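You operate a simulated robot arm through the tools that you are given. There is no shell and no other tool.

The job below is to be done with a simulated two-armed robot. You get a single attempt, and the scene is never put back.

Task
Lock the cover press out for service.
Fine: air off and vented to zero, HOLD pin in and red mushroom button down before the drawer comes out; leave the drawer out and the yellow lever at LAMP.
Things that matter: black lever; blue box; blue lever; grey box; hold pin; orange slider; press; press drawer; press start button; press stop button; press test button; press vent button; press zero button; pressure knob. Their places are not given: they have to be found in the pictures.

It is judged by the outcome, as a careful person would: the job done as asked, and still so three seconds after it is handed in. It fails if anything else is knocked over, pushed out of place, dropped, spilled or broken. A push-on lid holds only when it is set on centred and level and pressed home; a screw cap is set on level and turned clockwise until tight.

Robot
Two 7-joint arms with fingered hands on one trunk that stands fixed in place. Base frame: the origin is at the foot of the trunk, x ahead of it, y to its left, z up; the work surface is at about z = 800. Readings come in mm, rad, newtons and seconds.
The left shoulder is at [70, 171, 1327], the right one opposite. Payload 5 kg a hand.
The tool frame of a hand sits at the grasp point between the pads (the TCP): z along the fingers, y along the line on which they close. The tips reach 43 mm beyond it. Largest opening 144 mm; the body of the gripper starts 50 mm behind the TCP. The gripper is a hand of 5 fingers: y runs from the thumb to the fingers, the wrist lies at [-21, -124, -221] in the tool frame, and closing takes about 1.5 s.
Orientation is that of the tool frame in the base frame, as [roll, pitch, yaw] about the fixed x, y, z axes, in that order (R = Rz(yaw) Ry(pitch) Rx(roll)). With the fingers straight down and the wrist toward the robot, the tool's x, y and z point along [0, 1, 0], [1, 0, 0] and [0, 0, -1] of the base frame.

Tools
- The arms move only by the tool apply_moves. It takes "left_commands", "right_commands" or both (then of equal length, played together; a hand with none holds still); each is a list of rows, each a list of 2 entries, a list of its own where there are three numbers: the shift along the base's x, y, z in mm, then the turn, a rotation vector about the base's x, y, z in rad. In form: [[[tx, ty, tz], [rx, ry, rz]], ...]. A call has 1 to 20 rows; each row is the pose to reach, as a shift and turn from the pose commanded when the call began. "left_hand" and "right_hand" are, for a hand that has rows, the opening, from 0 (shut) to 1 (fully open), set as the call begins (left out, the last holds). Each row takes 0.2 s and may step no farther than 50 mm and 0.15 rad from the row before; otherwise, or with a gripper value out of range, the whole call is refused. Where a pose cannot be reached the arm comes as near as it can. A force on the tool above 90 N (or 10 N above the force at the start of the call, whichever is more), or a blocked arm, ends the call early, and 0.2 s more pass. Each finger travels about 45 mm/s and halts on what it meets, pressing with about 25 N; the grip force reading is that of the motor and also rises with nothing between the fingers. The clock runs only during rows and for 0.2 s after the last one: add rows that repeat a pose to give the fingers time. The reply holds the time, the measured pose of the TCP, the force on the tool along the base axes, the opening and the grip force, in the units named above and with some noise, with the torque about the TCP (base axes, N m) and any sound that the robot's microphone picked up.
- Cameras (640 x 400 px; columns grow to the right, rows downward): "scene" is now at [122, -70.2, 1561.9]; the picture's right is [-0.65, -0.76, 0.00], its down [-0.28, 0.24, -0.93] and it looks along [0.70, -0.60, -0.37] (base axes); focal length 214 px, centre (320, 200). "left" rides on the left gripper at [-86, -109, -168] in its tool frame; the picture's right is [-0.80, -0.28, 0.53], its down [0.54, -0.73, 0.42] and it looks along [0.27, 0.63, 0.73] (tool axes); focal length 275 px, centre (320, 200). "right" rides on the right gripper at [86, -108, -168] in its tool frame; the picture's right is [-0.80, 0.28, -0.53], its down [-0.54, -0.73, 0.42] and it looks along [-0.27, 0.63, 0.73] (tool axes); focal length 275 px, centre (320, 200).
- get_image(camera): a new picture of that camera. No time passes.
- lift_body(by): slides the trunk up (or, below 0, down) by that many mm; the arms and the scene camera ride with it, the base frame stays. It gives what a move gives, with no picture.
- move_fingers(index, middle, ring, little, thumb_bend, thumb_turn, hand): sets how far each is bent, from 0 (flat) to 100 (curled in); at 30 the hand is open as for a grip, at 70 the pads meet at the TCP. One left out holds its place. A second passes; each finger stops where it meets its share of the squeeze, and holds until it gets a number again. A gripper value or a shape takes the hand back. It gives what a move gives, with no picture; readings hold the bend of each and the force on index, middle, ring, little, thumb and palm. thumb_turn goes from beside the hand (0) to across from the fingers (100), as for a grip.
- preshape(shape, hand): the hand has 5 fingers and takes this shape, open, in about a second: jaw (thumb against the fingers, like two jaws); tri (thumb and two fingers); tip (a fingertip pinch); poke (one finger out to press); point (the index stretched); flat (the hand flat); cup (the hand cupped); fist (a fist). The gripper value then closes the fingers along that shape, each until it touches; the sizes above hold for jaw. It gives what a move gives, with no picture.
- pan_tilt(pan, tilt): turns the head with the scene camera to pan (to the left, within 1.501 rad either way) and tilt (down, from -0.506 to 1.204), counted from straight ahead of the robot. It gives what a move gives.
- probe_pixels(camera, pixels): for up to 12 pixels [column, row] of the newest picture of that camera ("zoom" is the newest enlarged one), the place [x, y, z] in the base frame of the surface seen there, good to about 2 mm, but the place of the scene camera against the robot may be out by one fixed shift of up to 25 mm in any direction. No time passes.
- inspect(camera, box): a new picture of the part [left, top, right, bottom] of that camera's present view, enlarged. No time passes.
- hand_in(): hands the job in; it is judged then, once.

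Leave the grippers open and the arms clear of the work at the hand-in unless told otherwise.

The tools are called after "Emit:" by a JSON object that holds its "name" and its "arguments". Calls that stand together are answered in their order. apply_moves: Moves the arms, as the interface text tells. Its arguments: {"type":"object","properties":{"left_commands":{"type":"array"},"left_hand":{"type":"number"},"right_commands":{"type":"array"},"right_hand":{"type":"number"}},"required":[]} The other tools are called the same way: lift_body (by) slides the trunk up or down; preshape (shape, hand) gives the hand a shape; move_fingers (index, middle, ring, little, thumb_bend, thumb_turn, hand) moves the fingers one by one; pan_tilt (pan, tilt) turns the head that bears the scene camera; get_image (camera) takes a picture; probe_pixels (camera, pixels) gives the place of the surface under pixels of a picture; inspect (camera, box) takes an enlarged picture of a part of a camera's view; hand_in () hands the job in.

At the start:

```text
t: 0.0
left_tool_pos: [758.5, 94.5, 1523.6]
left_orientation: [-3.141, 0.0, 1.57]
left_wrist_force: [-0.2, 0.2, 0.6]
left_moment: [-0.03, -0.03, -0.03]
left_gripper_width: 143.6
left_finger_force: 0.0
left_shape: jaw
left_bend: [30.0, 30.0, 30.0, 30.0, 30.0, 98.0]
left_finger forces: [0.1, 0.0, 0.0, 0.0, 0.0, 0.1]
right_tool_pos: [572.5, -592.7, 1569.9]
right_orientation: [-3.14, 0.0, 1.572]
right_wrist_force: [0.8, -0.5, -0.4]
right_moment: [0.01, 0.04, 0.01]
right_gripper_width: 143.8
right_finger_force: 0.0
right_shape: jaw
right_bend: [30.0, 30.0, 30.0, 30.0, 30.0, 98.0]
right_finger forces: [0.0, 0.1, 0.0, 0.0, 0.0, 0.1]
trunk travel left (down, up): [-425.0, 515.0]
head pan, tilt: [-0.707, 0.384]
```

scene: 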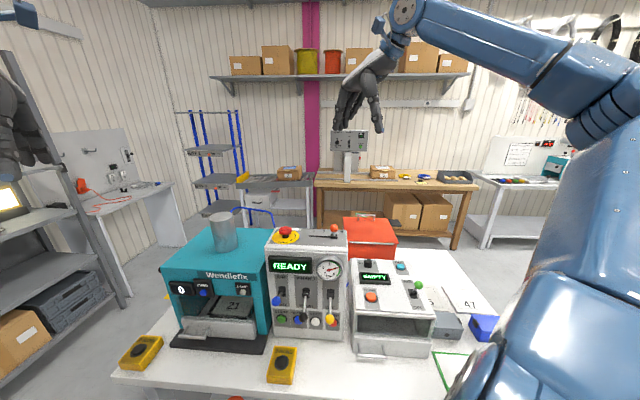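
right: 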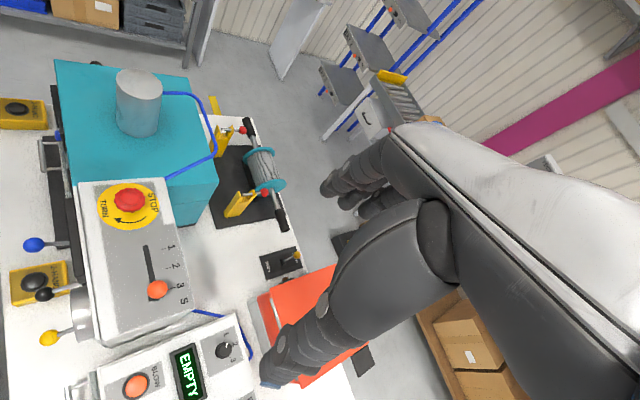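
left: 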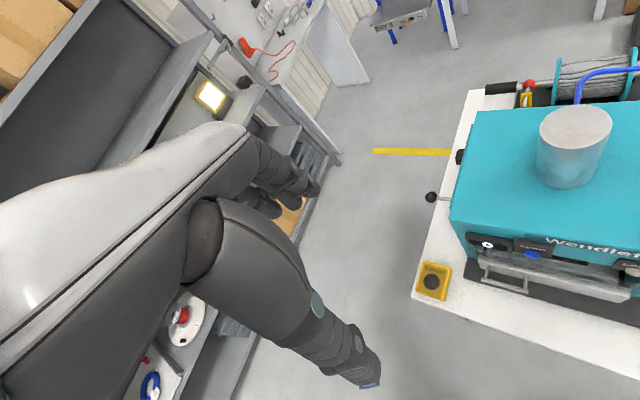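

I see a bench with a teal press (Wendlefix), a control box with a READY display and gauge, and a third unit reading EMPTY. First I'll take enlarged views of each part.

Emit:
{"name": "inspect", "arguments": {"camera": "scene", "box": [250, 210, 370, 350]}}

Emit:
{"name": "inspect", "arguments": {"camera": "scene", "box": [150, 200, 290, 370]}}

Emit:
{"name": "inspect", "arguments": {"camera": "scene", "box": [340, 230, 510, 370]}}

```text
2.86 times, centred on (310, 280) of scene
```

zoom: 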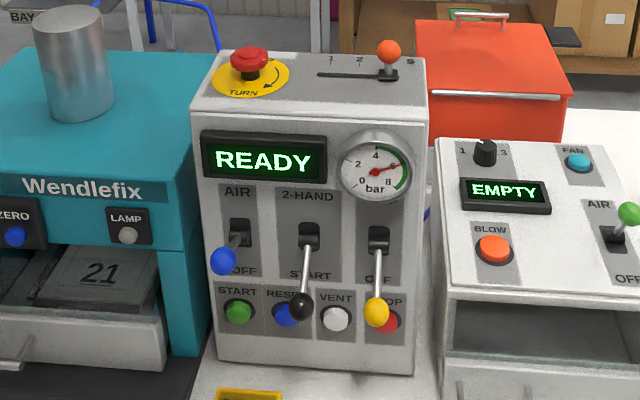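

```text
2.35 times, centred on (220, 285) of scene
```

zoom: 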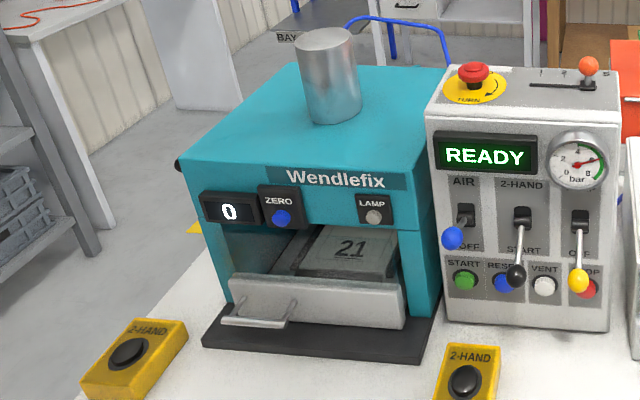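

```text
2.86 times, centred on (425, 300) of scene
```

zoom: 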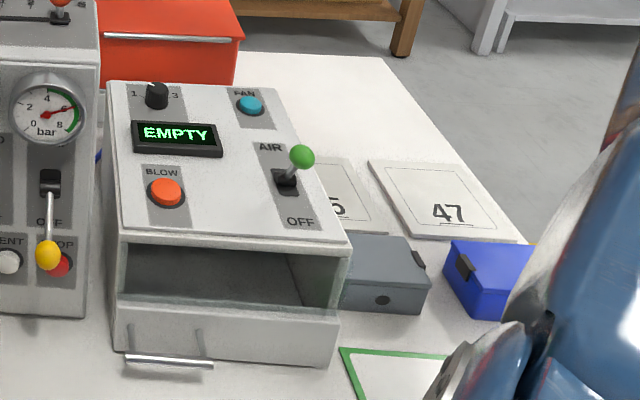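

The levers are: blue (AIR), black (2-HAND/START), yellow (its label is partly hidden, ends in OFF). The HOLD pin isn't found yet. Next I look at the left and right hand cameras enlarged.

Emit:
{"name": "inspect", "arguments": {"camera": "left", "box": [400, 60, 640, 310]}}

Emit:
{"name": "inspect", "arguments": {"camera": "right", "box": [0, 50, 320, 250]}}

Emit:
{"name": "inspect", "arguments": {"camera": "right", "box": [0, 170, 260, 400]}}

```text
1.60 times, centred on (520, 185) of left
```

zoom: 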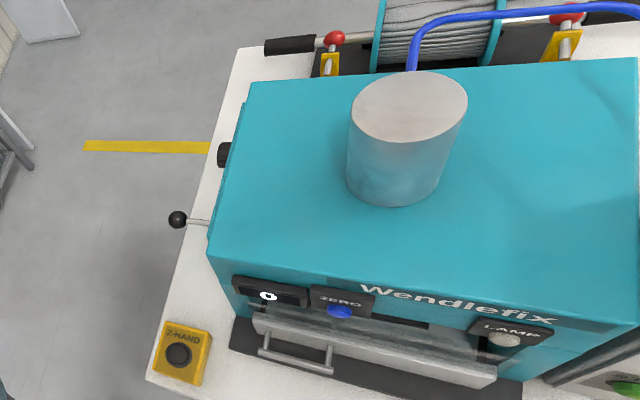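

```text
2.00 times, centred on (160, 150) of right
```

zoom: 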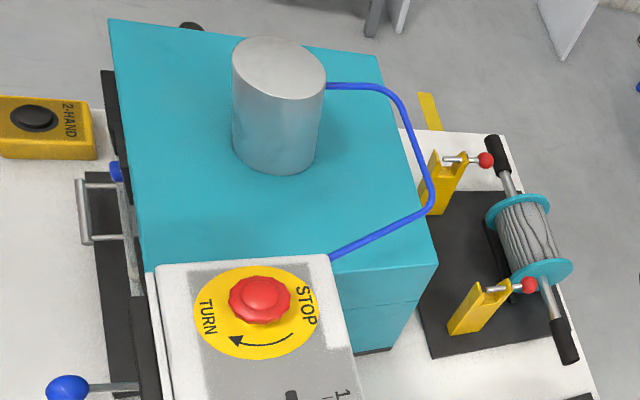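

```text
1.74 times, centred on (130, 285) of right
```

zoom: 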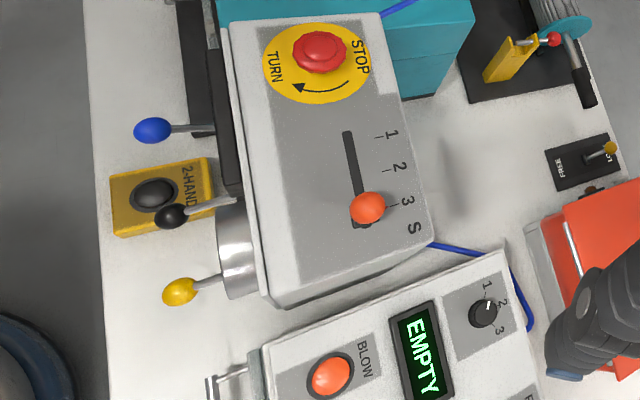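

The press's left side has a black rod with a ball and a black knob. I pan and tilt the head to centre the press and probe positions.

Emit:
{"name": "pan_tilt", "arguments": {"pan": -0.35, "tilt": 0.7}}

Emit:
{"name": "get_image", "arguments": {"camera": "scene"}}

```text
t: 0.8
left_tool_pos: [758.5, 94.8, 1523.4]
left_orientation: [-3.14, 0.002, 1.57]
left_wrist_force: [0.0, -0.5, -0.3]
left_moment: [-0.02, -0.01, -0.02]
left_gripper_width: 143.7
left_finger_force: 0.0
left_shape: jaw
left_bend: [30.0, 30.0, 30.0, 30.0, 30.0, 98.0]
left_finger forces: [0.1, 0.0, 0.1, 0.0, 0.0, 0.1]
right_tool_pos: [572.6, -592.6, 1568.9]
right_orientation: [3.141, 0.0, 1.57]
right_wrist_force: [0.2, -0.2, -0.1]
right_moment: [0.01, -0.04, 0.03]
right_gripper_width: 143.8
right_finger_force: 0.0
right_shape: jaw
right_bend: [30.0, 30.0, 30.0, 30.0, 30.0, 98.0]
right_finger forces: [0.0, 0.0, 0.0, 0.0, 0.0, 0.0]
trunk travel left (down, up): [-425.0, 515.0]
head pan, tilt: [-0.351, 0.7]
```

```text
taken
```

scene: 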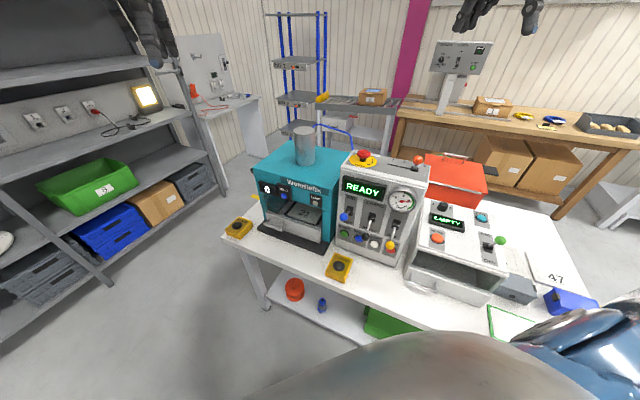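

I probe the key points on the box and press (estimated pixels in the scene view).

Emit:
{"name": "inspect", "arguments": {"camera": "scene", "box": [325, 140, 445, 270]}}

Emit:
{"name": "probe_pixels", "arguments": {"camera": "zoom", "pixels": [[100, 380], [200, 200], [300, 300]]}}

```text
3.08 times, centred on (385, 205) of scene
```

zoom: 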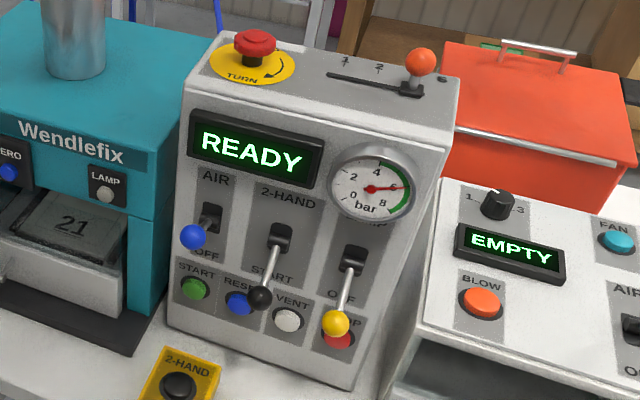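

```text
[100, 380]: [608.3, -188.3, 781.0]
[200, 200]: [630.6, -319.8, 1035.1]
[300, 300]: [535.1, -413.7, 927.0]
```

Now I probe the control panel: buttons, lever balls, pivots, mushroom and slider in this zoom.

Emit:
{"name": "probe_pixels", "arguments": {"camera": "zoom", "pixels": [[193, 237], [211, 215], [260, 298], [280, 232], [335, 323], [352, 258], [194, 288], [238, 302], [287, 320], [335, 341], [255, 40], [420, 60]]}}

Emit:
{"name": "probe_pixels", "arguments": {"camera": "left", "pixels": [[432, 197], [460, 157], [432, 281], [452, 222], [475, 112], [510, 128], [574, 118], [531, 255], [625, 262], [516, 286], [478, 267], [540, 180]]}}

```text
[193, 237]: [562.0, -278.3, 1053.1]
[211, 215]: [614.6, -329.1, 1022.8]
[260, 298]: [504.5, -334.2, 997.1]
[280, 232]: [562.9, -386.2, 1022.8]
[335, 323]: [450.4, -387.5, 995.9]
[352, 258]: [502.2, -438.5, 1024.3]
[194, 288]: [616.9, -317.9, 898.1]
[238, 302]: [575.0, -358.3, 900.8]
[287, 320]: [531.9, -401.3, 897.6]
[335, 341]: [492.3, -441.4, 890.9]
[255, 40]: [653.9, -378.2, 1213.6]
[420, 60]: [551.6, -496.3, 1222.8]
```

```text
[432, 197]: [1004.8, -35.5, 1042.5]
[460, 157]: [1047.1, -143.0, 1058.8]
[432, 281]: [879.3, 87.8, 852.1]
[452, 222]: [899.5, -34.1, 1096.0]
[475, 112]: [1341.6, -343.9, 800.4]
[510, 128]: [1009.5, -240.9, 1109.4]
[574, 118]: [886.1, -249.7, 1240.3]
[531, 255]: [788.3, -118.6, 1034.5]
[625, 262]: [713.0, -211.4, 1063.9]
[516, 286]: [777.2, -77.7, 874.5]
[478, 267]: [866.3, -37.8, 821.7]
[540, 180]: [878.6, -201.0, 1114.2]
```

Next I probe the ZERO and LAMP buttons, cylinder and STOP mushroom in scene and right views to compare frames.

Emit:
{"name": "inspect", "arguments": {"camera": "scene", "box": [215, 110, 355, 280]}}

Emit:
{"name": "inspect", "arguments": {"camera": "left", "box": [400, 180, 640, 310]}}

Emit:
{"name": "inspect", "arguments": {"camera": "right", "box": [60, 160, 240, 360]}}

```text
2.35 times, centred on (285, 195) of scene
```

zoom: 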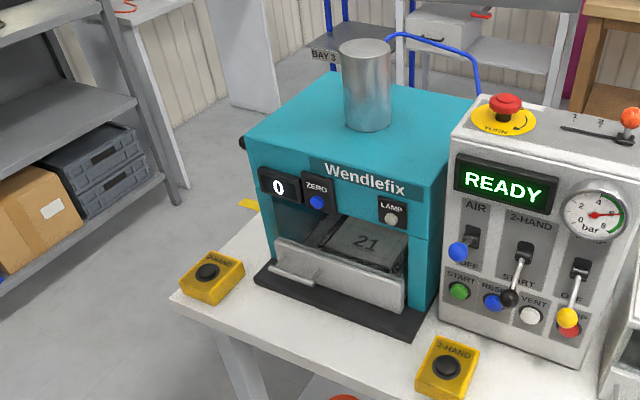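

```text
2.67 times, centred on (520, 245) of left
```

zoom: 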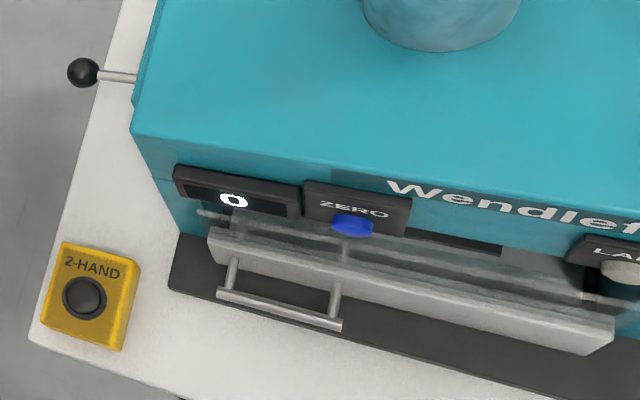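

```text
2.00 times, centred on (150, 260) of right
```

zoom: 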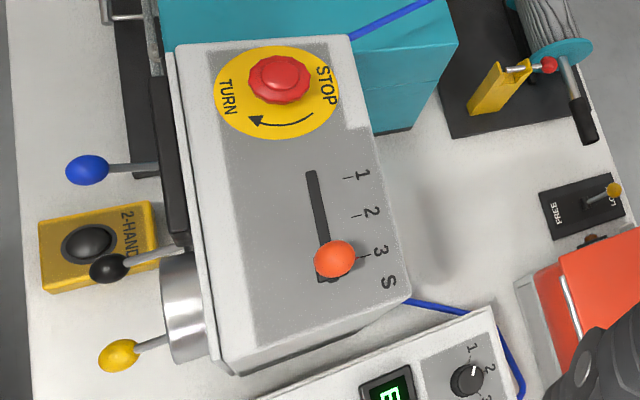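

I probe the lever balls, mushroom and slider knob in the right-hand zoom to calibrate against the scene camera.

Emit:
{"name": "probe_pixels", "arguments": {"camera": "zoom", "pixels": [[88, 170], [110, 268], [118, 355], [278, 75], [333, 258], [230, 200], [300, 320], [190, 55], [395, 285], [235, 105], [610, 190], [90, 240]]}}

Emit:
{"name": "probe_pixels", "arguments": {"camera": "scene", "pixels": [[283, 196], [316, 203], [303, 134], [362, 155], [418, 160], [374, 161]]}}

```text
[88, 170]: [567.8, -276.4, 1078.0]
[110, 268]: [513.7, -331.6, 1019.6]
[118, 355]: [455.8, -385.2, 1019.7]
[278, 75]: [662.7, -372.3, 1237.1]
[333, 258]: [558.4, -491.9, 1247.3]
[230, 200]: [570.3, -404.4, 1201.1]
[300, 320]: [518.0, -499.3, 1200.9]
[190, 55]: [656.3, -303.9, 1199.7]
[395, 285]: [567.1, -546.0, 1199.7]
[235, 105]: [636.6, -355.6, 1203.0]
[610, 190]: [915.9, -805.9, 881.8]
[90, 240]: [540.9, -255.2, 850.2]
```

```text
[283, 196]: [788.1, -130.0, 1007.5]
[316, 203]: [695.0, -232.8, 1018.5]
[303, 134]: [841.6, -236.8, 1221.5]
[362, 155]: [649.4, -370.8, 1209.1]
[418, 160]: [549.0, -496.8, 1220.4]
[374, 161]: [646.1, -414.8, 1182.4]
```

Scene camera reads about 19 mm low (box top 1182 against 1200). Before moving the left arm to view the press's left side, I check where the shelf on the left stands.

Emit:
{"name": "probe_pixels", "arguments": {"camera": "scene", "pixels": [[218, 180], [170, 60], [100, 75], [60, 155], [190, 115], [237, 228], [340, 266], [290, 60], [240, 130], [500, 240]]}}

Emit:
{"name": "probe_pixels", "arguments": {"camera": "left", "pixels": [[210, 95], [330, 150], [290, 60], [450, 90], [420, 260]]}}

```text
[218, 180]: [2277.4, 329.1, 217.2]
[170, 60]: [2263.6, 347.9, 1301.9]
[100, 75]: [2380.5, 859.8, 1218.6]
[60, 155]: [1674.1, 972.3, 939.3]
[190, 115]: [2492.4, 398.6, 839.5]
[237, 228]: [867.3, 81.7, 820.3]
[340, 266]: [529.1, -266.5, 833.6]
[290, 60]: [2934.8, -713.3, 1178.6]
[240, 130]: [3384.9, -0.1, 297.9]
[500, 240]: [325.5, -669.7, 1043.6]
```

```text
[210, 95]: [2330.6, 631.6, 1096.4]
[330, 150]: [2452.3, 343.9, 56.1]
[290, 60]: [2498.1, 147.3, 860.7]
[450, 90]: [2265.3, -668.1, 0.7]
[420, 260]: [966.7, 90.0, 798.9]
```

The shelves are over 1.6 m away, so the area is free. I swing the left hand left and down, yawing −90°, to look at the press's left side.

Emit:
{"name": "apply_moves", "arguments": {"left_commands": [[[4, 14, -24], [0, 0, -0.13]], [[7, 28, -48], [0, 0, -0.26]], [[11, 42, -72], [0, 0, -0.39]], [[14, 56, -96], [0, 0, -0.52]], [[18, 70, -120], [0, 0, -0.65]], [[21, 84, -144], [0, 0, -0.78]], [[25, 98, -168], [0, 0, -0.91]], [[28, 112, -192], [0, 0, -1.04]], [[32, 126, -216], [0, 0, -1.17]], [[35, 140, -240], [0, 0, -1.3]], [[39, 154, -264], [0, 0, -1.43]], [[42, 166, -293], [0, 0, -1.56]]]}}

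Emit:
{"name": "get_image", "arguments": {"camera": "left"}}

```text
t: 3.4
left_tool_pos: [800.4, 262.3, 1230.1]
left_orientation: [3.14, 0.001, 0.009]
left_wrist_force: [-0.3, -0.5, -0.1]
left_moment: [-0.01, 0.02, 0.0]
left_gripper_width: 143.7
left_finger_force: 0.2
left_shape: jaw
left_bend: [30.0, 30.0, 30.0, 30.0, 30.0, 98.0]
left_finger forces: [0.0, 0.0, 0.1, 0.1, 0.0, 0.0]
right_tool_pos: [574.5, -591.6, 1569.9]
right_orientation: [-3.138, -0.001, 1.571]
right_wrist_force: [0.6, 1.0, -0.6]
right_moment: [0.0, 0.04, -0.03]
right_gripper_width: 143.9
right_finger_force: 0.1
right_shape: jaw
right_bend: [30.0, 30.0, 30.0, 30.0, 30.0, 98.0]
right_finger forces: [0.0, 0.0, 0.1, 0.0, 0.1, 0.1]
trunk travel left (down, up): [-425.0, 515.0]
head pan, tilt: [-0.351, 0.7]
```

```text
taken
```

left: 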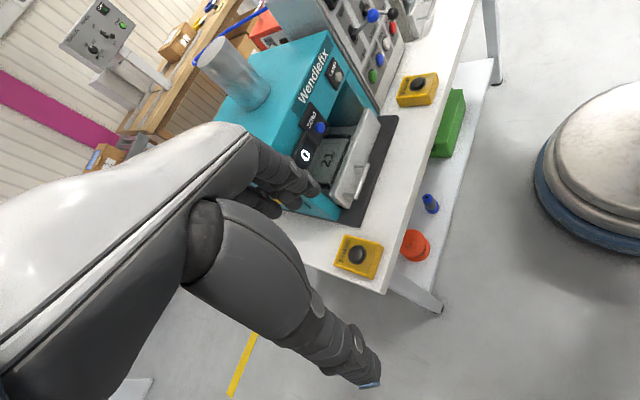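

The hand itself hides the press's side in this view. I yaw back about 40° and move further left so the side appears in the right half of the picture.

Emit:
{"name": "apply_moves", "arguments": {"left_commands": [[[20, 15, -10], [0, 0, 0.14]], [[40, 30, -20], [0, 0, 0.28]], [[62, 45, -30], [0, 0, 0.42]], [[84, 58, -40], [0, 0, 0.56]], [[106, 72, -48], [0, 0, 0.7]]]}}

Emit:
{"name": "get_image", "arguments": {"camera": "left"}}

```text
t: 4.6
left_tool_pos: [907.0, 332.2, 1181.6]
left_orientation: [3.141, 0.002, 0.714]
left_wrist_force: [0.5, -0.3, -0.5]
left_moment: [0.0, 0.02, -0.02]
left_gripper_width: 144.0
left_finger_force: 0.1
left_shape: jaw
left_bend: [30.0, 30.0, 30.0, 30.0, 30.0, 98.0]
left_finger forces: [0.0, 0.0, 0.0, 0.1, 0.1, 0.0]
right_tool_pos: [573.0, -591.8, 1569.4]
right_orientation: [-3.14, -0.002, 1.571]
right_wrist_force: [0.4, 0.1, 0.2]
right_moment: [0.0, 0.0, 0.02]
right_gripper_width: 143.9
right_finger_force: 0.1
right_shape: jaw
right_bend: [30.0, 30.0, 30.0, 30.0, 30.0, 98.0]
right_finger forces: [0.1, 0.0, 0.1, 0.0, 0.0, 0.0]
trunk travel left (down, up): [-425.0, 515.0]
head pan, tilt: [-0.351, 0.7]
```

```text
taken
```

left: 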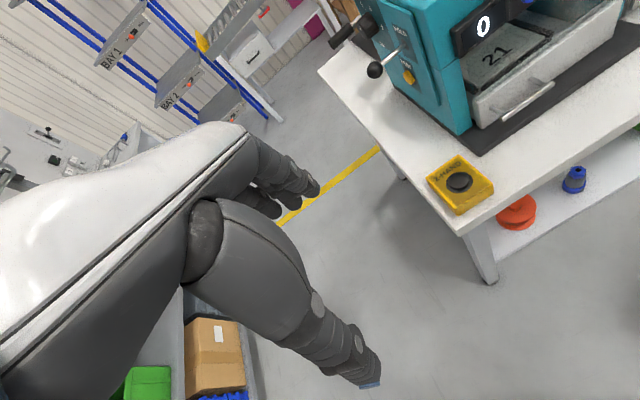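

Now the press's left side shows: a "HOLD" label near (395,30), a ball lever at (375,68), a yellow thing at (408,77) and a black knob at (365,20). I enlarge it.

Emit:
{"name": "inspect", "arguments": {"camera": "left", "box": [310, 0, 490, 130]}}

Emit:
{"name": "probe_pixels", "arguments": {"camera": "left", "pixels": [[375, 69], [408, 77], [366, 20], [402, 45], [395, 55], [440, 80], [390, 90], [470, 130], [425, 50]]}}

```text
3.08 times, centred on (400, 65) of left
```

zoom: 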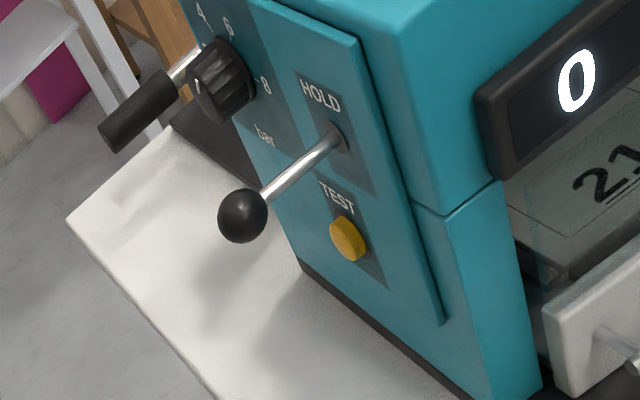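

```text
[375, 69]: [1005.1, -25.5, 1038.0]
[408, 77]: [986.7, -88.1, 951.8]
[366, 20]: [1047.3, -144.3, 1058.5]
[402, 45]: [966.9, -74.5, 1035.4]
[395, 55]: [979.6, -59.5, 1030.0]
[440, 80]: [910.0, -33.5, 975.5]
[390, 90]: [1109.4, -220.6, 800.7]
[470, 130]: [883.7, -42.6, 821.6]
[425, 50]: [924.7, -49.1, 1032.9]
```

The HOLD pin is the black-ball rod under "HOLD" (ball near [1003,−32,1038], sticking out), with TEST below and the pressure knob behind; both of those must be left alone. Now I put the left hand in poke shape to learn where the fingertip lies.

Emit:
{"name": "preshape", "arguments": {"hand": "left", "shape": "poke"}}

Emit:
{"name": "get_image", "arguments": {"camera": "left"}}

Emit:
{"name": "get_image", "arguments": {"camera": "scene"}}

```text
t: 5.5
left_tool_pos: [905.6, 332.9, 1183.7]
left_orientation: [3.141, 0.001, 0.71]
left_wrist_force: [0.7, 0.2, -0.4]
left_moment: [0.02, -0.01, -0.01]
left_gripper_width: 0.0
left_finger_force: 0.2
left_shape: poke
left_bend: [70.0, 70.0, 99.0, 99.0, 100.0, 100.0]
left_finger forces: [0.0, 0.1, 0.0, 0.1, 0.1, 0.0]
right_tool_pos: [571.1, -593.0, 1569.4]
right_orientation: [-3.141, 0.001, 1.571]
right_wrist_force: [0.5, 0.1, 0.1]
right_moment: [0.0, 0.0, 0.0]
right_gripper_width: 144.0
right_finger_force: 0.0
right_shape: jaw
right_bend: [30.0, 30.0, 30.0, 30.0, 30.0, 98.0]
right_finger forces: [0.0, 0.0, 0.1, 0.0, 0.0, 0.0]
trunk travel left (down, up): [-425.0, 515.0]
head pan, tilt: [-0.351, 0.7]
```

```text
taken
```

left: 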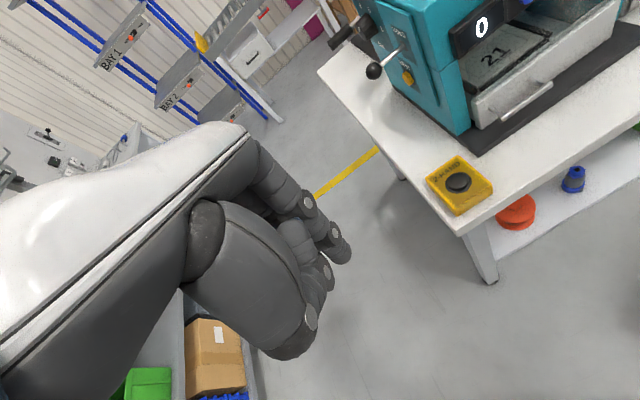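

```text
taken
```

scene: 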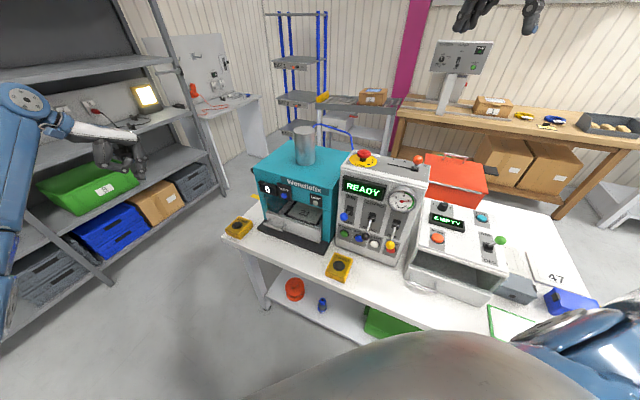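

In poke the index (and middle) point along the tool axis near the TCP. I enlarge and probe the fingertip near (343,255).

Emit:
{"name": "inspect", "arguments": {"camera": "left", "box": [250, 160, 390, 300]}}

Emit:
{"name": "probe_pixels", "arguments": {"camera": "left", "pixels": [[343, 258], [338, 235], [325, 225], [306, 203], [326, 275], [308, 318], [348, 250]]}}

```text
2.86 times, centred on (320, 230) of left
```

zoom: 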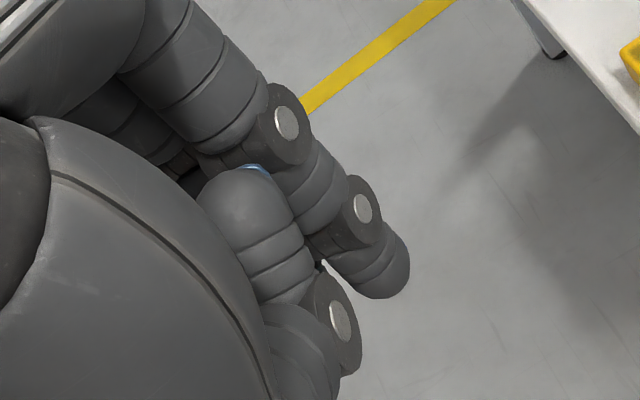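

```text
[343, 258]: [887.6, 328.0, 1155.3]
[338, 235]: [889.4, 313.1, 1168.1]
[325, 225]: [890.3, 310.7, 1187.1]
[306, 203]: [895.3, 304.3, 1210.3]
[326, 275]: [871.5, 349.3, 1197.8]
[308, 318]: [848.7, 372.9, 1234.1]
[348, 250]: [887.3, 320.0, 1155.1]
```

Index tip lies about tool [−15, 0, 43]. Next I calibrate the scene camera against the right-hand camera with flat marks on the box top (slot ends, yellow disc).

Emit:
{"name": "inspect", "arguments": {"camera": "scene", "box": [340, 140, 440, 200]}}

Emit:
{"name": "inspect", "arguments": {"camera": "right", "box": [80, 170, 210, 330]}}

```text
6.40 times, centred on (390, 170) of scene
```

zoom: 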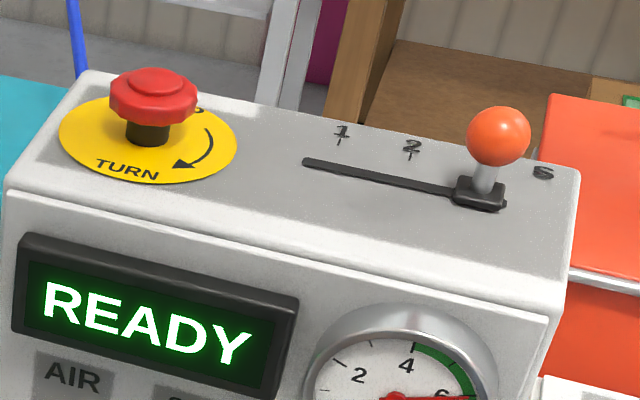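

```text
2.50 times, centred on (145, 250) of right
```

zoom: 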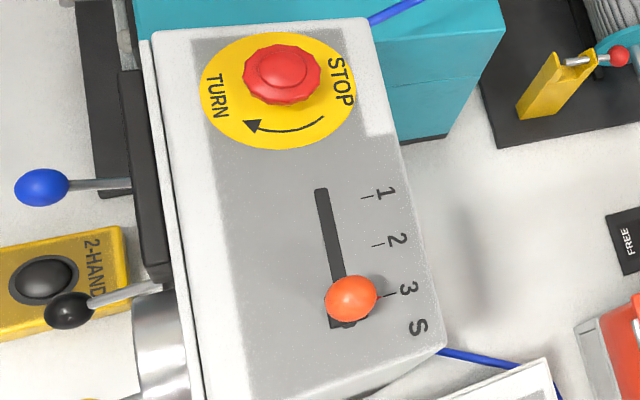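

I probe the same marks (slot end, ticks 1 and 2, arrow tip) in both views.

Emit:
{"name": "probe_pixels", "arguments": {"camera": "right", "pixels": [[145.4, 245.6], [163, 249.2], [167, 268.4], [115, 219.6]]}}

Emit:
{"name": "probe_pixels", "arguments": {"camera": "scene", "pixels": [[387.66, 163.9], [392.66, 161.4], [403.75, 163.6], [367.0, 164.7], [375, 180], [346, 176]]}}

```text
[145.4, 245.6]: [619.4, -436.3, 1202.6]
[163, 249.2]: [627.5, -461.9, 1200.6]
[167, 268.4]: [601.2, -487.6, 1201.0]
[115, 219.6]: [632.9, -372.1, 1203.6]
```

```text
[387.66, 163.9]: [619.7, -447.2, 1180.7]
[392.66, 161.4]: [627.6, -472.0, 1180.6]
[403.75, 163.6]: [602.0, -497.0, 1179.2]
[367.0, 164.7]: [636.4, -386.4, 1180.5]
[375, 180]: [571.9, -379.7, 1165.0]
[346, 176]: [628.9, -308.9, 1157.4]
```

Scene offset found: add about (0, +10, +21) mm. Corrected: blue ball [569,−272,1066] (up = AIR), black [513,−328,1008], yellow [456,−383,1008] (down = OFF), VENT [532,−391,919]. I lower the trunk 200 mm so the left arm works level with the panel.

Emit:
{"name": "lift_body", "arguments": {"by": -200}}

Emit:
{"name": "get_image", "arguments": {"camera": "scene"}}

```text
t: 7.7
left_tool_pos: [904.3, 333.1, 981.9]
left_orientation: [-3.141, 0.0, 0.712]
left_wrist_force: [-0.3, -0.1, 0.7]
left_moment: [0.02, 0.02, -0.01]
left_gripper_width: 0.0
left_finger_force: 0.0
left_shape: poke
left_bend: [70.0, 70.0, 99.0, 99.0, 100.0, 100.0]
left_finger forces: [0.0, 0.0, 0.1, 0.0, 0.1, 0.0]
right_tool_pos: [571.6, -592.6, 1370.3]
right_orientation: [3.141, 0.0, 1.571]
right_wrist_force: [0.0, 0.1, -0.4]
right_moment: [-0.01, -0.03, -0.02]
right_gripper_width: 143.7
right_finger_force: 0.0
right_shape: jaw
right_bend: [30.0, 30.0, 30.0, 30.0, 30.0, 98.0]
right_finger forces: [0.0, 0.0, 0.1, 0.0, 0.1, 0.0]
trunk travel left (down, up): [-225.0, 715.0]
head pan, tilt: [-0.351, 0.7]
```

```text
taken
```

scene: 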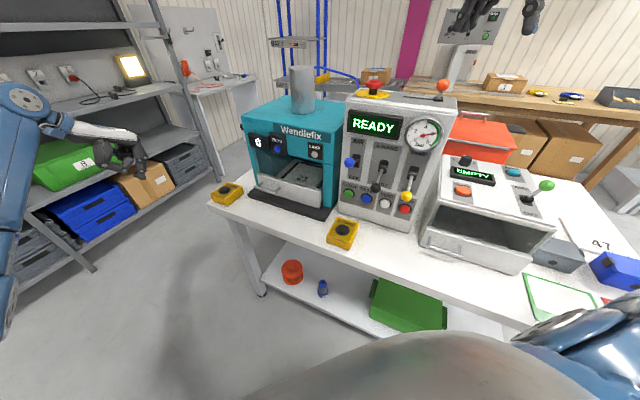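

I enlarge the panel to read the labels.

Emit:
{"name": "inspect", "arguments": {"camera": "scene", "box": [335, 90, 455, 230]}}

Emit:
{"name": "inspect", "arguments": {"camera": "scene", "box": [235, 100, 345, 220]}}

```text
2.86 times, centred on (395, 160) of scene
```

zoom: 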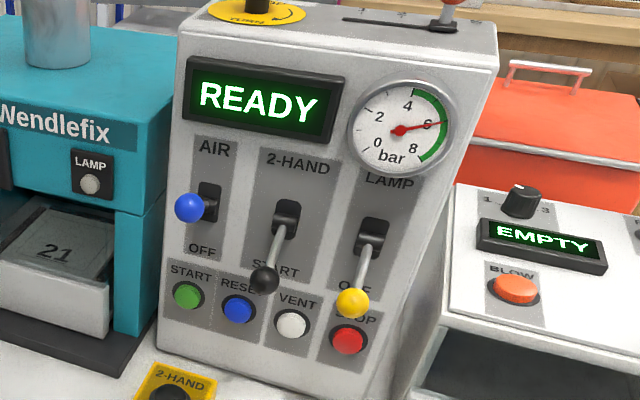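

```text
3.33 times, centred on (290, 160) of scene
```

zoom: 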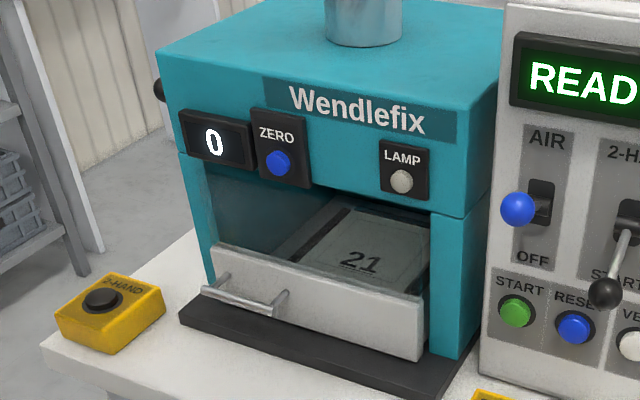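

Labels are confirmed: blue AIR/OFF, black 2-HAND/START, yellow LAMP/OFF, gauge about 6 bar. I bring the left hand up, tilted 45° forward, towards the space in front of the press.

Emit:
{"name": "apply_moves", "arguments": {"left_commands": [[[-10, 0, 45], [-0.09, -0.09, 0]], [[-30, -5, 90], [-0.18, -0.18, 0]], [[-60, -20, 125], [-0.27, -0.27, 0]], [[-95, -45, 145], [-0.36, -0.36, 0]], [[-130, -70, 160], [-0.45, -0.45, 0]], [[-165, -95, 165], [-0.5, -0.5, 0]], [[-205, -120, 168], [-0.555, -0.555, 0]]]}}

Emit:
{"name": "get_image", "arguments": {"camera": "scene"}}

Emit:
{"name": "get_image", "arguments": {"camera": "left"}}

```text
t: 9.3
left_tool_pos: [700.5, 210.9, 1149.5]
left_orientation: [2.355, -0.053, 0.731]
left_wrist_force: [-0.3, -0.1, 0.0]
left_moment: [0.04, 0.0, 0.03]
left_gripper_width: 0.0
left_finger_force: 0.0
left_shape: poke
left_bend: [70.0, 70.0, 99.0, 99.0, 100.0, 100.0]
left_finger forces: [0.0, 0.0, 0.0, 0.1, 0.1, 0.1]
right_tool_pos: [570.2, -591.7, 1370.4]
right_orientation: [3.14, -0.001, 1.572]
right_wrist_force: [-1.6, 0.1, 0.0]
right_moment: [-0.03, -0.07, -0.02]
right_gripper_width: 143.8
right_finger_force: 0.0
right_shape: jaw
right_bend: [30.0, 30.0, 30.0, 30.0, 30.0, 98.0]
right_finger forces: [0.0, 0.1, 0.0, 0.0, 0.0, 0.1]
trunk travel left (down, up): [-225.0, 715.0]
head pan, tilt: [-0.351, 0.7]
```

```text
taken
```

scene: 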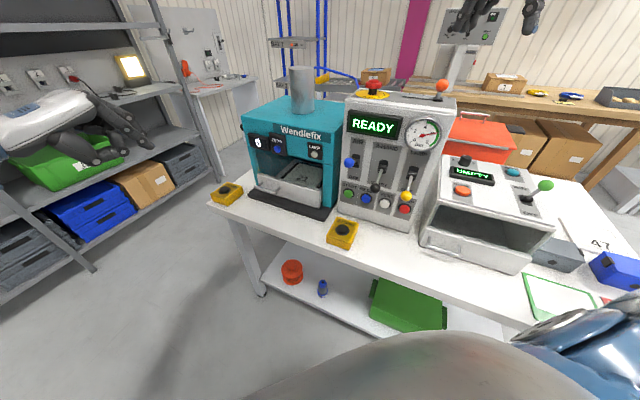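

```text
taken
```

left: 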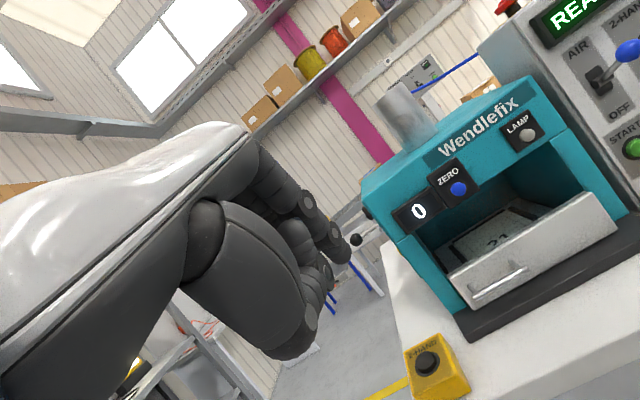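

Good view of the drawer. I probe the handle bar, drawer front and base from this view, plus an enlargement.

Emit:
{"name": "inspect", "arguments": {"camera": "left", "box": [420, 180, 640, 340]}}

Emit:
{"name": "probe_pixels", "arguments": {"camera": "zoom", "pixels": [[150, 338], [300, 260], [225, 300], [170, 285], [250, 235], [400, 150], [460, 215], [110, 280], [200, 390], [520, 220]]}}

```text
2.50 times, centred on (530, 260) of left
```

zoom: 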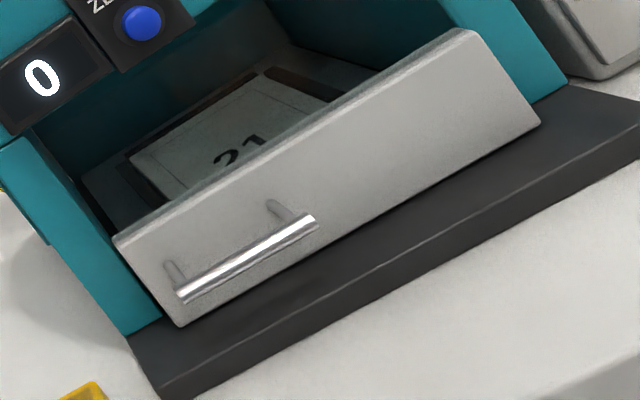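

```text
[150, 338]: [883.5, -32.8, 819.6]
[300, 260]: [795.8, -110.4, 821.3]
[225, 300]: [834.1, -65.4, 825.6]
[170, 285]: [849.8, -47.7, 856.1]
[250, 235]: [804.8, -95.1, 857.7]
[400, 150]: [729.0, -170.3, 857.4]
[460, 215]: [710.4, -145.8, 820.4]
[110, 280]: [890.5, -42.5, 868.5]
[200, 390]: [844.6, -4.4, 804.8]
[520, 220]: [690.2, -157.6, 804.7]
```

The bar runs in the zoom from (182,294) to (315,222). I probe it, its posts and the drawer front precisely.

Emit:
{"name": "probe_pixels", "arguments": {"camera": "zoom", "pixels": [[185, 290], [220, 270], [250, 253], [280, 236], [312, 219], [172, 268], [280, 208], [230, 235], [350, 190], [118, 240], [470, 32], [185, 320]]}}

```text
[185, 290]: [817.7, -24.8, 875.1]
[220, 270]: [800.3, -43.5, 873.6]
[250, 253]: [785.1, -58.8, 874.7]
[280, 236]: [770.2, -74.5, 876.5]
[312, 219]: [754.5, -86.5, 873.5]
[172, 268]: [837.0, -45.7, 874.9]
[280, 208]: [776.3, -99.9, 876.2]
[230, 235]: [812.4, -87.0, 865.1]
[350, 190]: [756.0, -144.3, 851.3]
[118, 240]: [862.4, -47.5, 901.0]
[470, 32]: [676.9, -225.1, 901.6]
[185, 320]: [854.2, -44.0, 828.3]
```

Bar is along the panel direction at z≈874, about 31 mm in front of the drawer face, posts 80 mm apart. Now I move the left hand in front of the press, still clear, heading for above the blue ball.

Emit:
{"name": "apply_moves", "arguments": {"left_commands": [[[-6, -45, -3], [-0.005, 0.005, 0.006]], [[-12, -90, -6], [-0.01, 0.01, 0.012]], [[-18, -135, -9], [-0.015, 0.015, 0.018]], [[-24, -180, -11], [-0.02, 0.02, 0.024]], [[-30, -225, -13], [-0.025, 0.025, 0.03]], [[-36, -270, -15], [-0.03, 0.03, 0.035]], [[-42, -313, -18], [-0.035, 0.035, 0.04]], [[-47, -355, -20], [-0.037, 0.038, 0.045]]]}}

Emit:
{"name": "get_image", "arguments": {"camera": "scene"}}

Emit:
{"name": "get_image", "arguments": {"camera": "left"}}

```text
t: 11.1
left_tool_pos: [653.3, -143.2, 1129.6]
left_orientation: [2.359, 0.001, 0.778]
left_wrist_force: [0.6, -0.1, 0.5]
left_moment: [0.0, -0.02, 0.01]
left_gripper_width: 0.1
left_finger_force: 0.1
left_shape: poke
left_bend: [70.0, 70.0, 99.0, 99.0, 100.0, 100.0]
left_finger forces: [0.0, 0.1, 0.0, 0.0, 0.1, 0.0]
right_tool_pos: [572.6, -593.6, 1368.7]
right_orientation: [-3.141, -0.002, 1.57]
right_wrist_force: [-0.6, -0.7, -1.1]
right_moment: [0.06, 0.03, 0.02]
right_gripper_width: 143.6
right_finger_force: 0.1
right_shape: jaw
right_bend: [30.0, 30.0, 30.0, 30.0, 30.0, 98.0]
right_finger forces: [0.0, 0.0, 0.0, 0.0, 0.0, 0.1]
trunk travel left (down, up): [-225.0, 715.0]
head pan, tilt: [-0.351, 0.7]
```

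```text
taken
```

scene: 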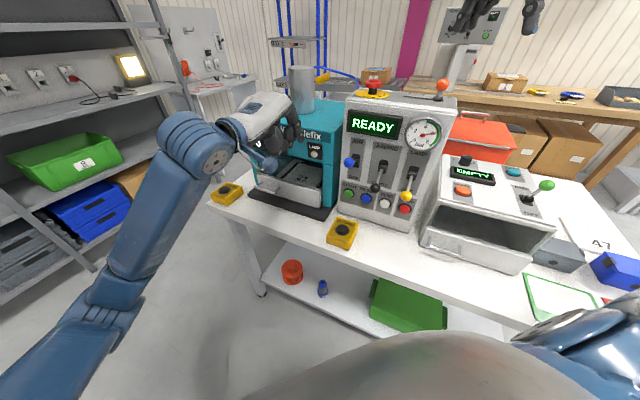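

```text
taken
```

left: 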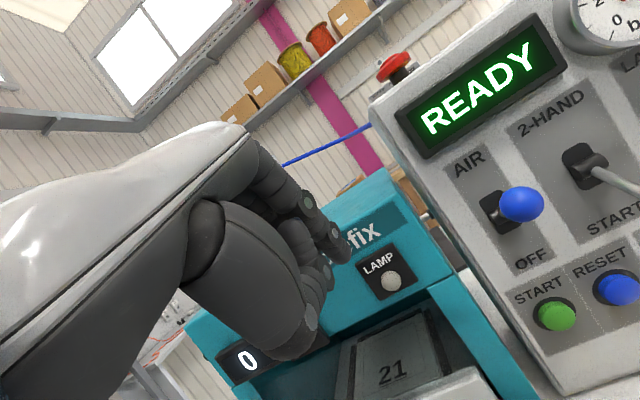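

The hand tracks well. I check the blue ball's place from this near view (ball at (522,204)), pivot and buttons.

Emit:
{"name": "probe_pixels", "arguments": {"camera": "left", "pixels": [[522, 204], [493, 205], [583, 160], [556, 314], [617, 288], [480, 250], [340, 245], [345, 255]]}}

```text
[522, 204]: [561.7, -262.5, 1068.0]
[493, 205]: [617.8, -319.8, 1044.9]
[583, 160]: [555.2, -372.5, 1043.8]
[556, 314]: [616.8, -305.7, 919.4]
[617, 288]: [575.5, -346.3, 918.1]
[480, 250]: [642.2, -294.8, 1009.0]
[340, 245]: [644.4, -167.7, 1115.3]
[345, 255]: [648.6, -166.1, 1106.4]
```

Ball center is about [570,−271,1067], agreeing with before. I move right along the panel to just above the ball, with tips about 14 mm over it.

Emit:
{"name": "apply_moves", "arguments": {"left_commands": [[[-25, -28, 2], [0, 0, 0]], [[-50, -57, 2], [0, 0, 0]], [[-74, -86, 0], [0, 0, 0]], [[-98, -114, -2], [0, 0, 0]], [[-98, -114, -2], [0, 0, 0]]]}}

Emit:
{"name": "get_image", "arguments": {"camera": "scene"}}

Emit:
{"name": "get_image", "arguments": {"camera": "left"}}

```text
t: 12.3
left_tool_pos: [555.1, -256.1, 1130.4]
left_orientation: [2.359, 0.001, 0.778]
left_wrist_force: [-0.6, 0.9, -0.2]
left_moment: [0.01, -0.01, 0.02]
left_gripper_width: 0.0
left_finger_force: 0.1
left_shape: poke
left_bend: [70.0, 70.0, 99.0, 99.0, 100.0, 100.0]
left_finger forces: [0.0, 0.0, 0.0, 0.0, 0.1, 0.1]
right_tool_pos: [573.2, -590.1, 1369.3]
right_orientation: [-3.141, 0.0, 1.573]
right_wrist_force: [0.2, 0.7, -0.6]
right_moment: [-0.03, 0.01, -0.02]
right_gripper_width: 143.7
right_finger_force: 0.1
right_shape: jaw
right_bend: [30.0, 30.0, 30.0, 30.0, 30.0, 98.0]
right_finger forces: [0.1, 0.0, 0.0, 0.0, 0.0, 0.0]
trunk travel left (down, up): [-225.0, 715.0]
head pan, tilt: [-0.351, 0.7]
```

```text
taken
```

scene: 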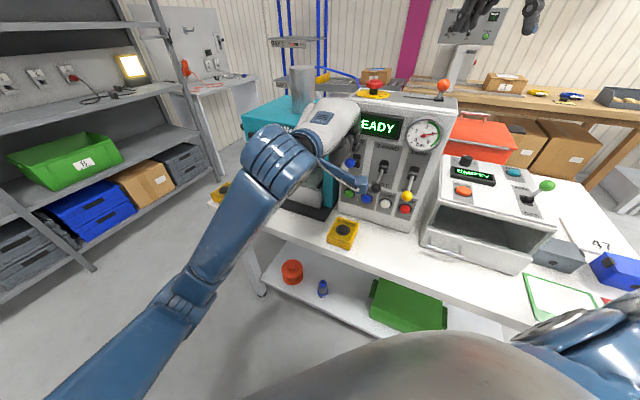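

```text
taken
```

left: 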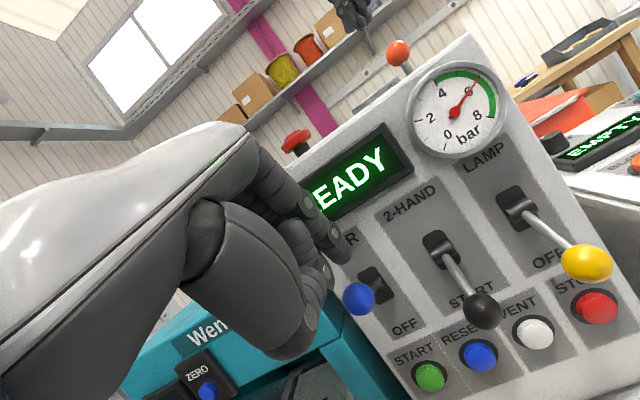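

The fingertips look to be just above the blue ball. I enlarge the scene to check what is near the ball.

Emit:
{"name": "inspect", "arguments": {"camera": "scene", "box": [290, 90, 440, 230]}}

Emit:
{"name": "inspect", "arguments": {"camera": "left", "box": [280, 180, 460, 360]}}

```text
2.86 times, centred on (365, 160) of scene
```

zoom: 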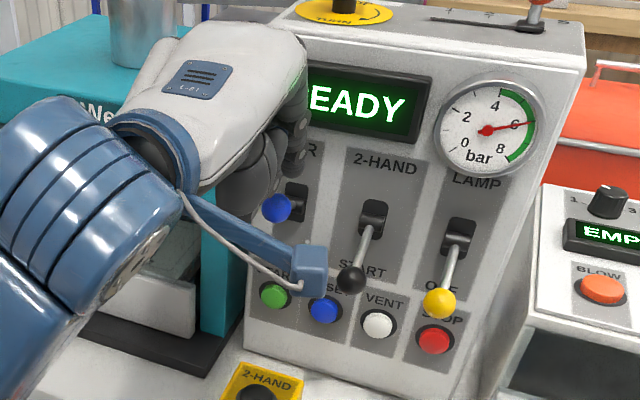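

```text
2.22 times, centred on (370, 270) of left
```

zoom: 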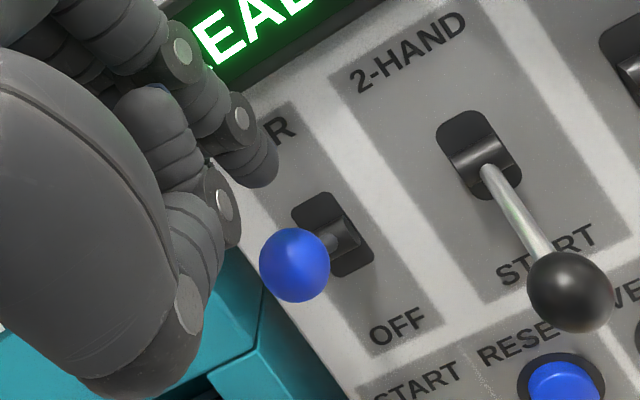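

The fingers are over the blue ball (the blue bracket is only the wrist camera arm, well in front of the panel). I push straight down about 75 mm in small steps.

Emit:
{"name": "apply_moves", "arguments": {"left_commands": [[[0, 0, -8], [0, 0, 0]], [[0, 0, -16], [0, 0, 0]], [[0, 0, -24], [0, 0, 0]], [[0, 0, -32], [0, 0, 0]], [[0, 0, -40], [0, 0, 0]], [[0, 0, -48], [0, 0, 0]], [[0, 0, -56], [0, 0, 0]], [[0, 0, -64], [0, 0, 0]], [[0, 0, -70], [0, 0, 0]], [[0, 0, -75], [0, 0, 0]]]}}

Emit:
{"name": "get_image", "arguments": {"camera": "left"}}

Emit:
{"name": "get_image", "arguments": {"camera": "scene"}}

```text
t: 14.5
left_tool_pos: [555.3, -254.6, 1053.4]
left_orientation: [2.357, 0.002, 0.778]
left_wrist_force: [-0.9, -0.4, 0.0]
left_moment: [0.01, 0.01, 0.0]
left_gripper_width: 0.1
left_finger_force: 0.1
left_shape: poke
left_bend: [70.0, 70.0, 99.0, 99.0, 100.0, 100.0]
left_finger forces: [0.1, 0.0, 0.1, 0.1, 0.0, 0.0]
right_tool_pos: [572.3, -592.4, 1370.7]
right_orientation: [3.141, 0.001, 1.571]
right_wrist_force: [-0.1, 0.5, -0.6]
right_moment: [0.0, 0.0, -0.01]
right_gripper_width: 143.7
right_finger_force: 0.0
right_shape: jaw
right_bend: [30.0, 30.0, 30.0, 30.0, 30.0, 98.0]
right_finger forces: [0.0, 0.1, 0.0, 0.0, 0.0, 0.0]
trunk travel left (down, up): [-225.0, 715.0]
head pan, tilt: [-0.351, 0.7]
```

```text
taken
```

left: 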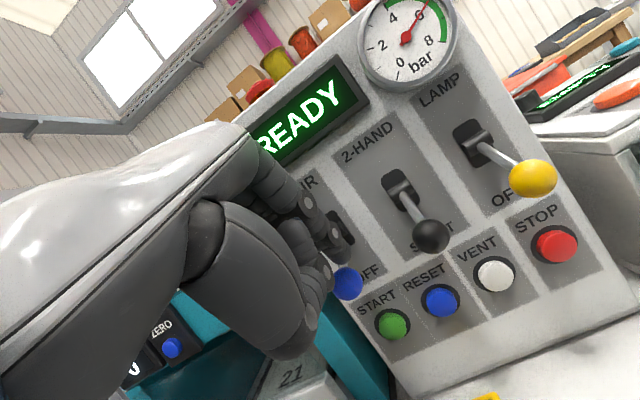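

```text
taken
```

scene: 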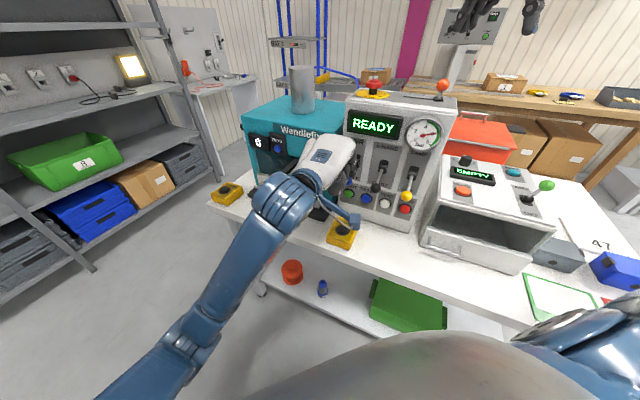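

The blue ball has come down with the fingers ((348,283) in the left view). I probe it against the others.

Emit:
{"name": "probe_pixels", "arguments": {"camera": "left", "pixels": [[350, 285], [432, 237], [533, 179], [494, 277], [440, 302], [392, 325], [556, 246]]}}

Emit:
{"name": "inspect", "arguments": {"camera": "left", "box": [290, 0, 480, 330]}}

```text
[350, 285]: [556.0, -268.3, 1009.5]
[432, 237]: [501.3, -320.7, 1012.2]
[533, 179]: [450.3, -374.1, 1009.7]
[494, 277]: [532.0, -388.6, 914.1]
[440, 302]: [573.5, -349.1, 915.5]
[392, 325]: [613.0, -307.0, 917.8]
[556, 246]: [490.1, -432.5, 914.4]
```

```text
1.21 times, centred on (385, 165) of left
```

zoom: 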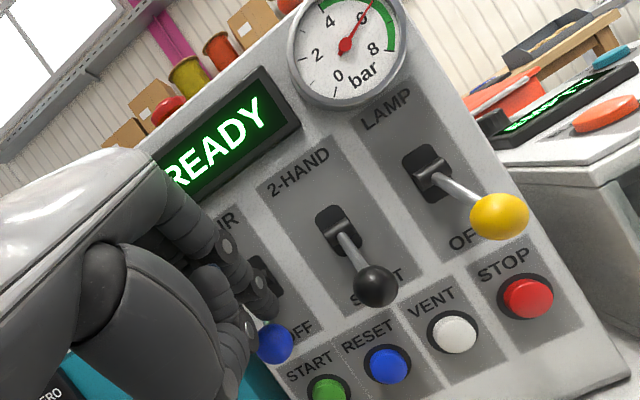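

The blue ball sits at the same height as the other down levers (≈1009), so AIR is OFF; the gauge still shows about 6 bar. I lift off and back away left to reorient for the VENT button.

Emit:
{"name": "apply_moves", "arguments": {"left_commands": [[[0, 0, 8], [0, 0, 0]], [[0, 0, 18], [0, 0, 0]], [[-14, 14, 18], [0, 0, 0]], [[-5, 50, 18], [0, 0, 0]], [[10, 90, 18], [0, 0, 0]], [[28, 125, 18], [0, 0, 0]], [[45, 157, 18], [0, 0, 0]]]}}

Emit:
{"name": "get_image", "arguments": {"camera": "scene"}}

Emit:
{"name": "get_image", "arguments": {"camera": "left"}}

```text
t: 16.1
left_tool_pos: [601.2, -98.1, 1073.0]
left_orientation: [2.356, 0.001, 0.778]
left_wrist_force: [-0.1, -0.1, -0.7]
left_moment: [0.0, -0.02, -0.01]
left_gripper_width: 0.0
left_finger_force: 0.0
left_shape: poke
left_bend: [70.0, 70.0, 99.0, 99.0, 100.0, 100.0]
left_finger forces: [0.0, 0.1, 0.0, 0.0, 0.0, 0.0]
right_tool_pos: [572.7, -590.9, 1370.4]
right_orientation: [-3.141, 0.0, 1.572]
right_wrist_force: [0.2, -0.1, 0.2]
right_moment: [-0.04, -0.01, 0.01]
right_gripper_width: 143.5
right_finger_force: 0.1
right_shape: jaw
right_bend: [30.0, 30.0, 30.0, 30.0, 30.0, 98.0]
right_finger forces: [0.0, 0.1, 0.0, 0.0, 0.0, 0.1]
trunk travel left (down, up): [-225.0, 715.0]
head pan, tilt: [-0.351, 0.7]
```

```text
taken
```

scene: 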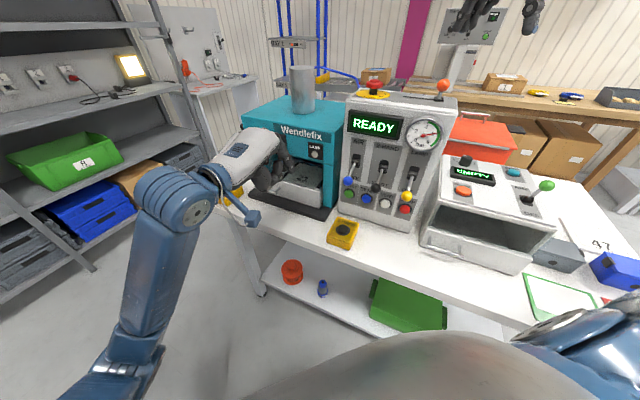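

```text
taken
```

left: 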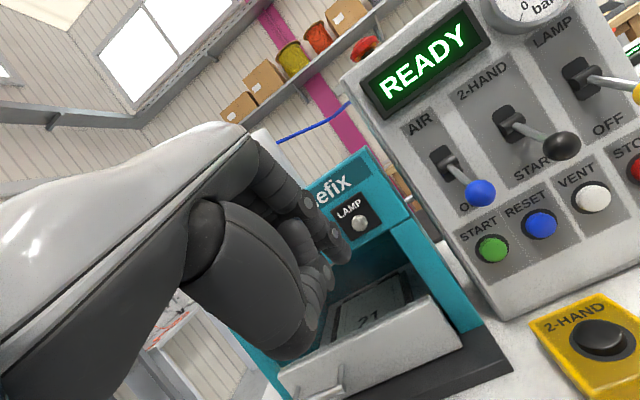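

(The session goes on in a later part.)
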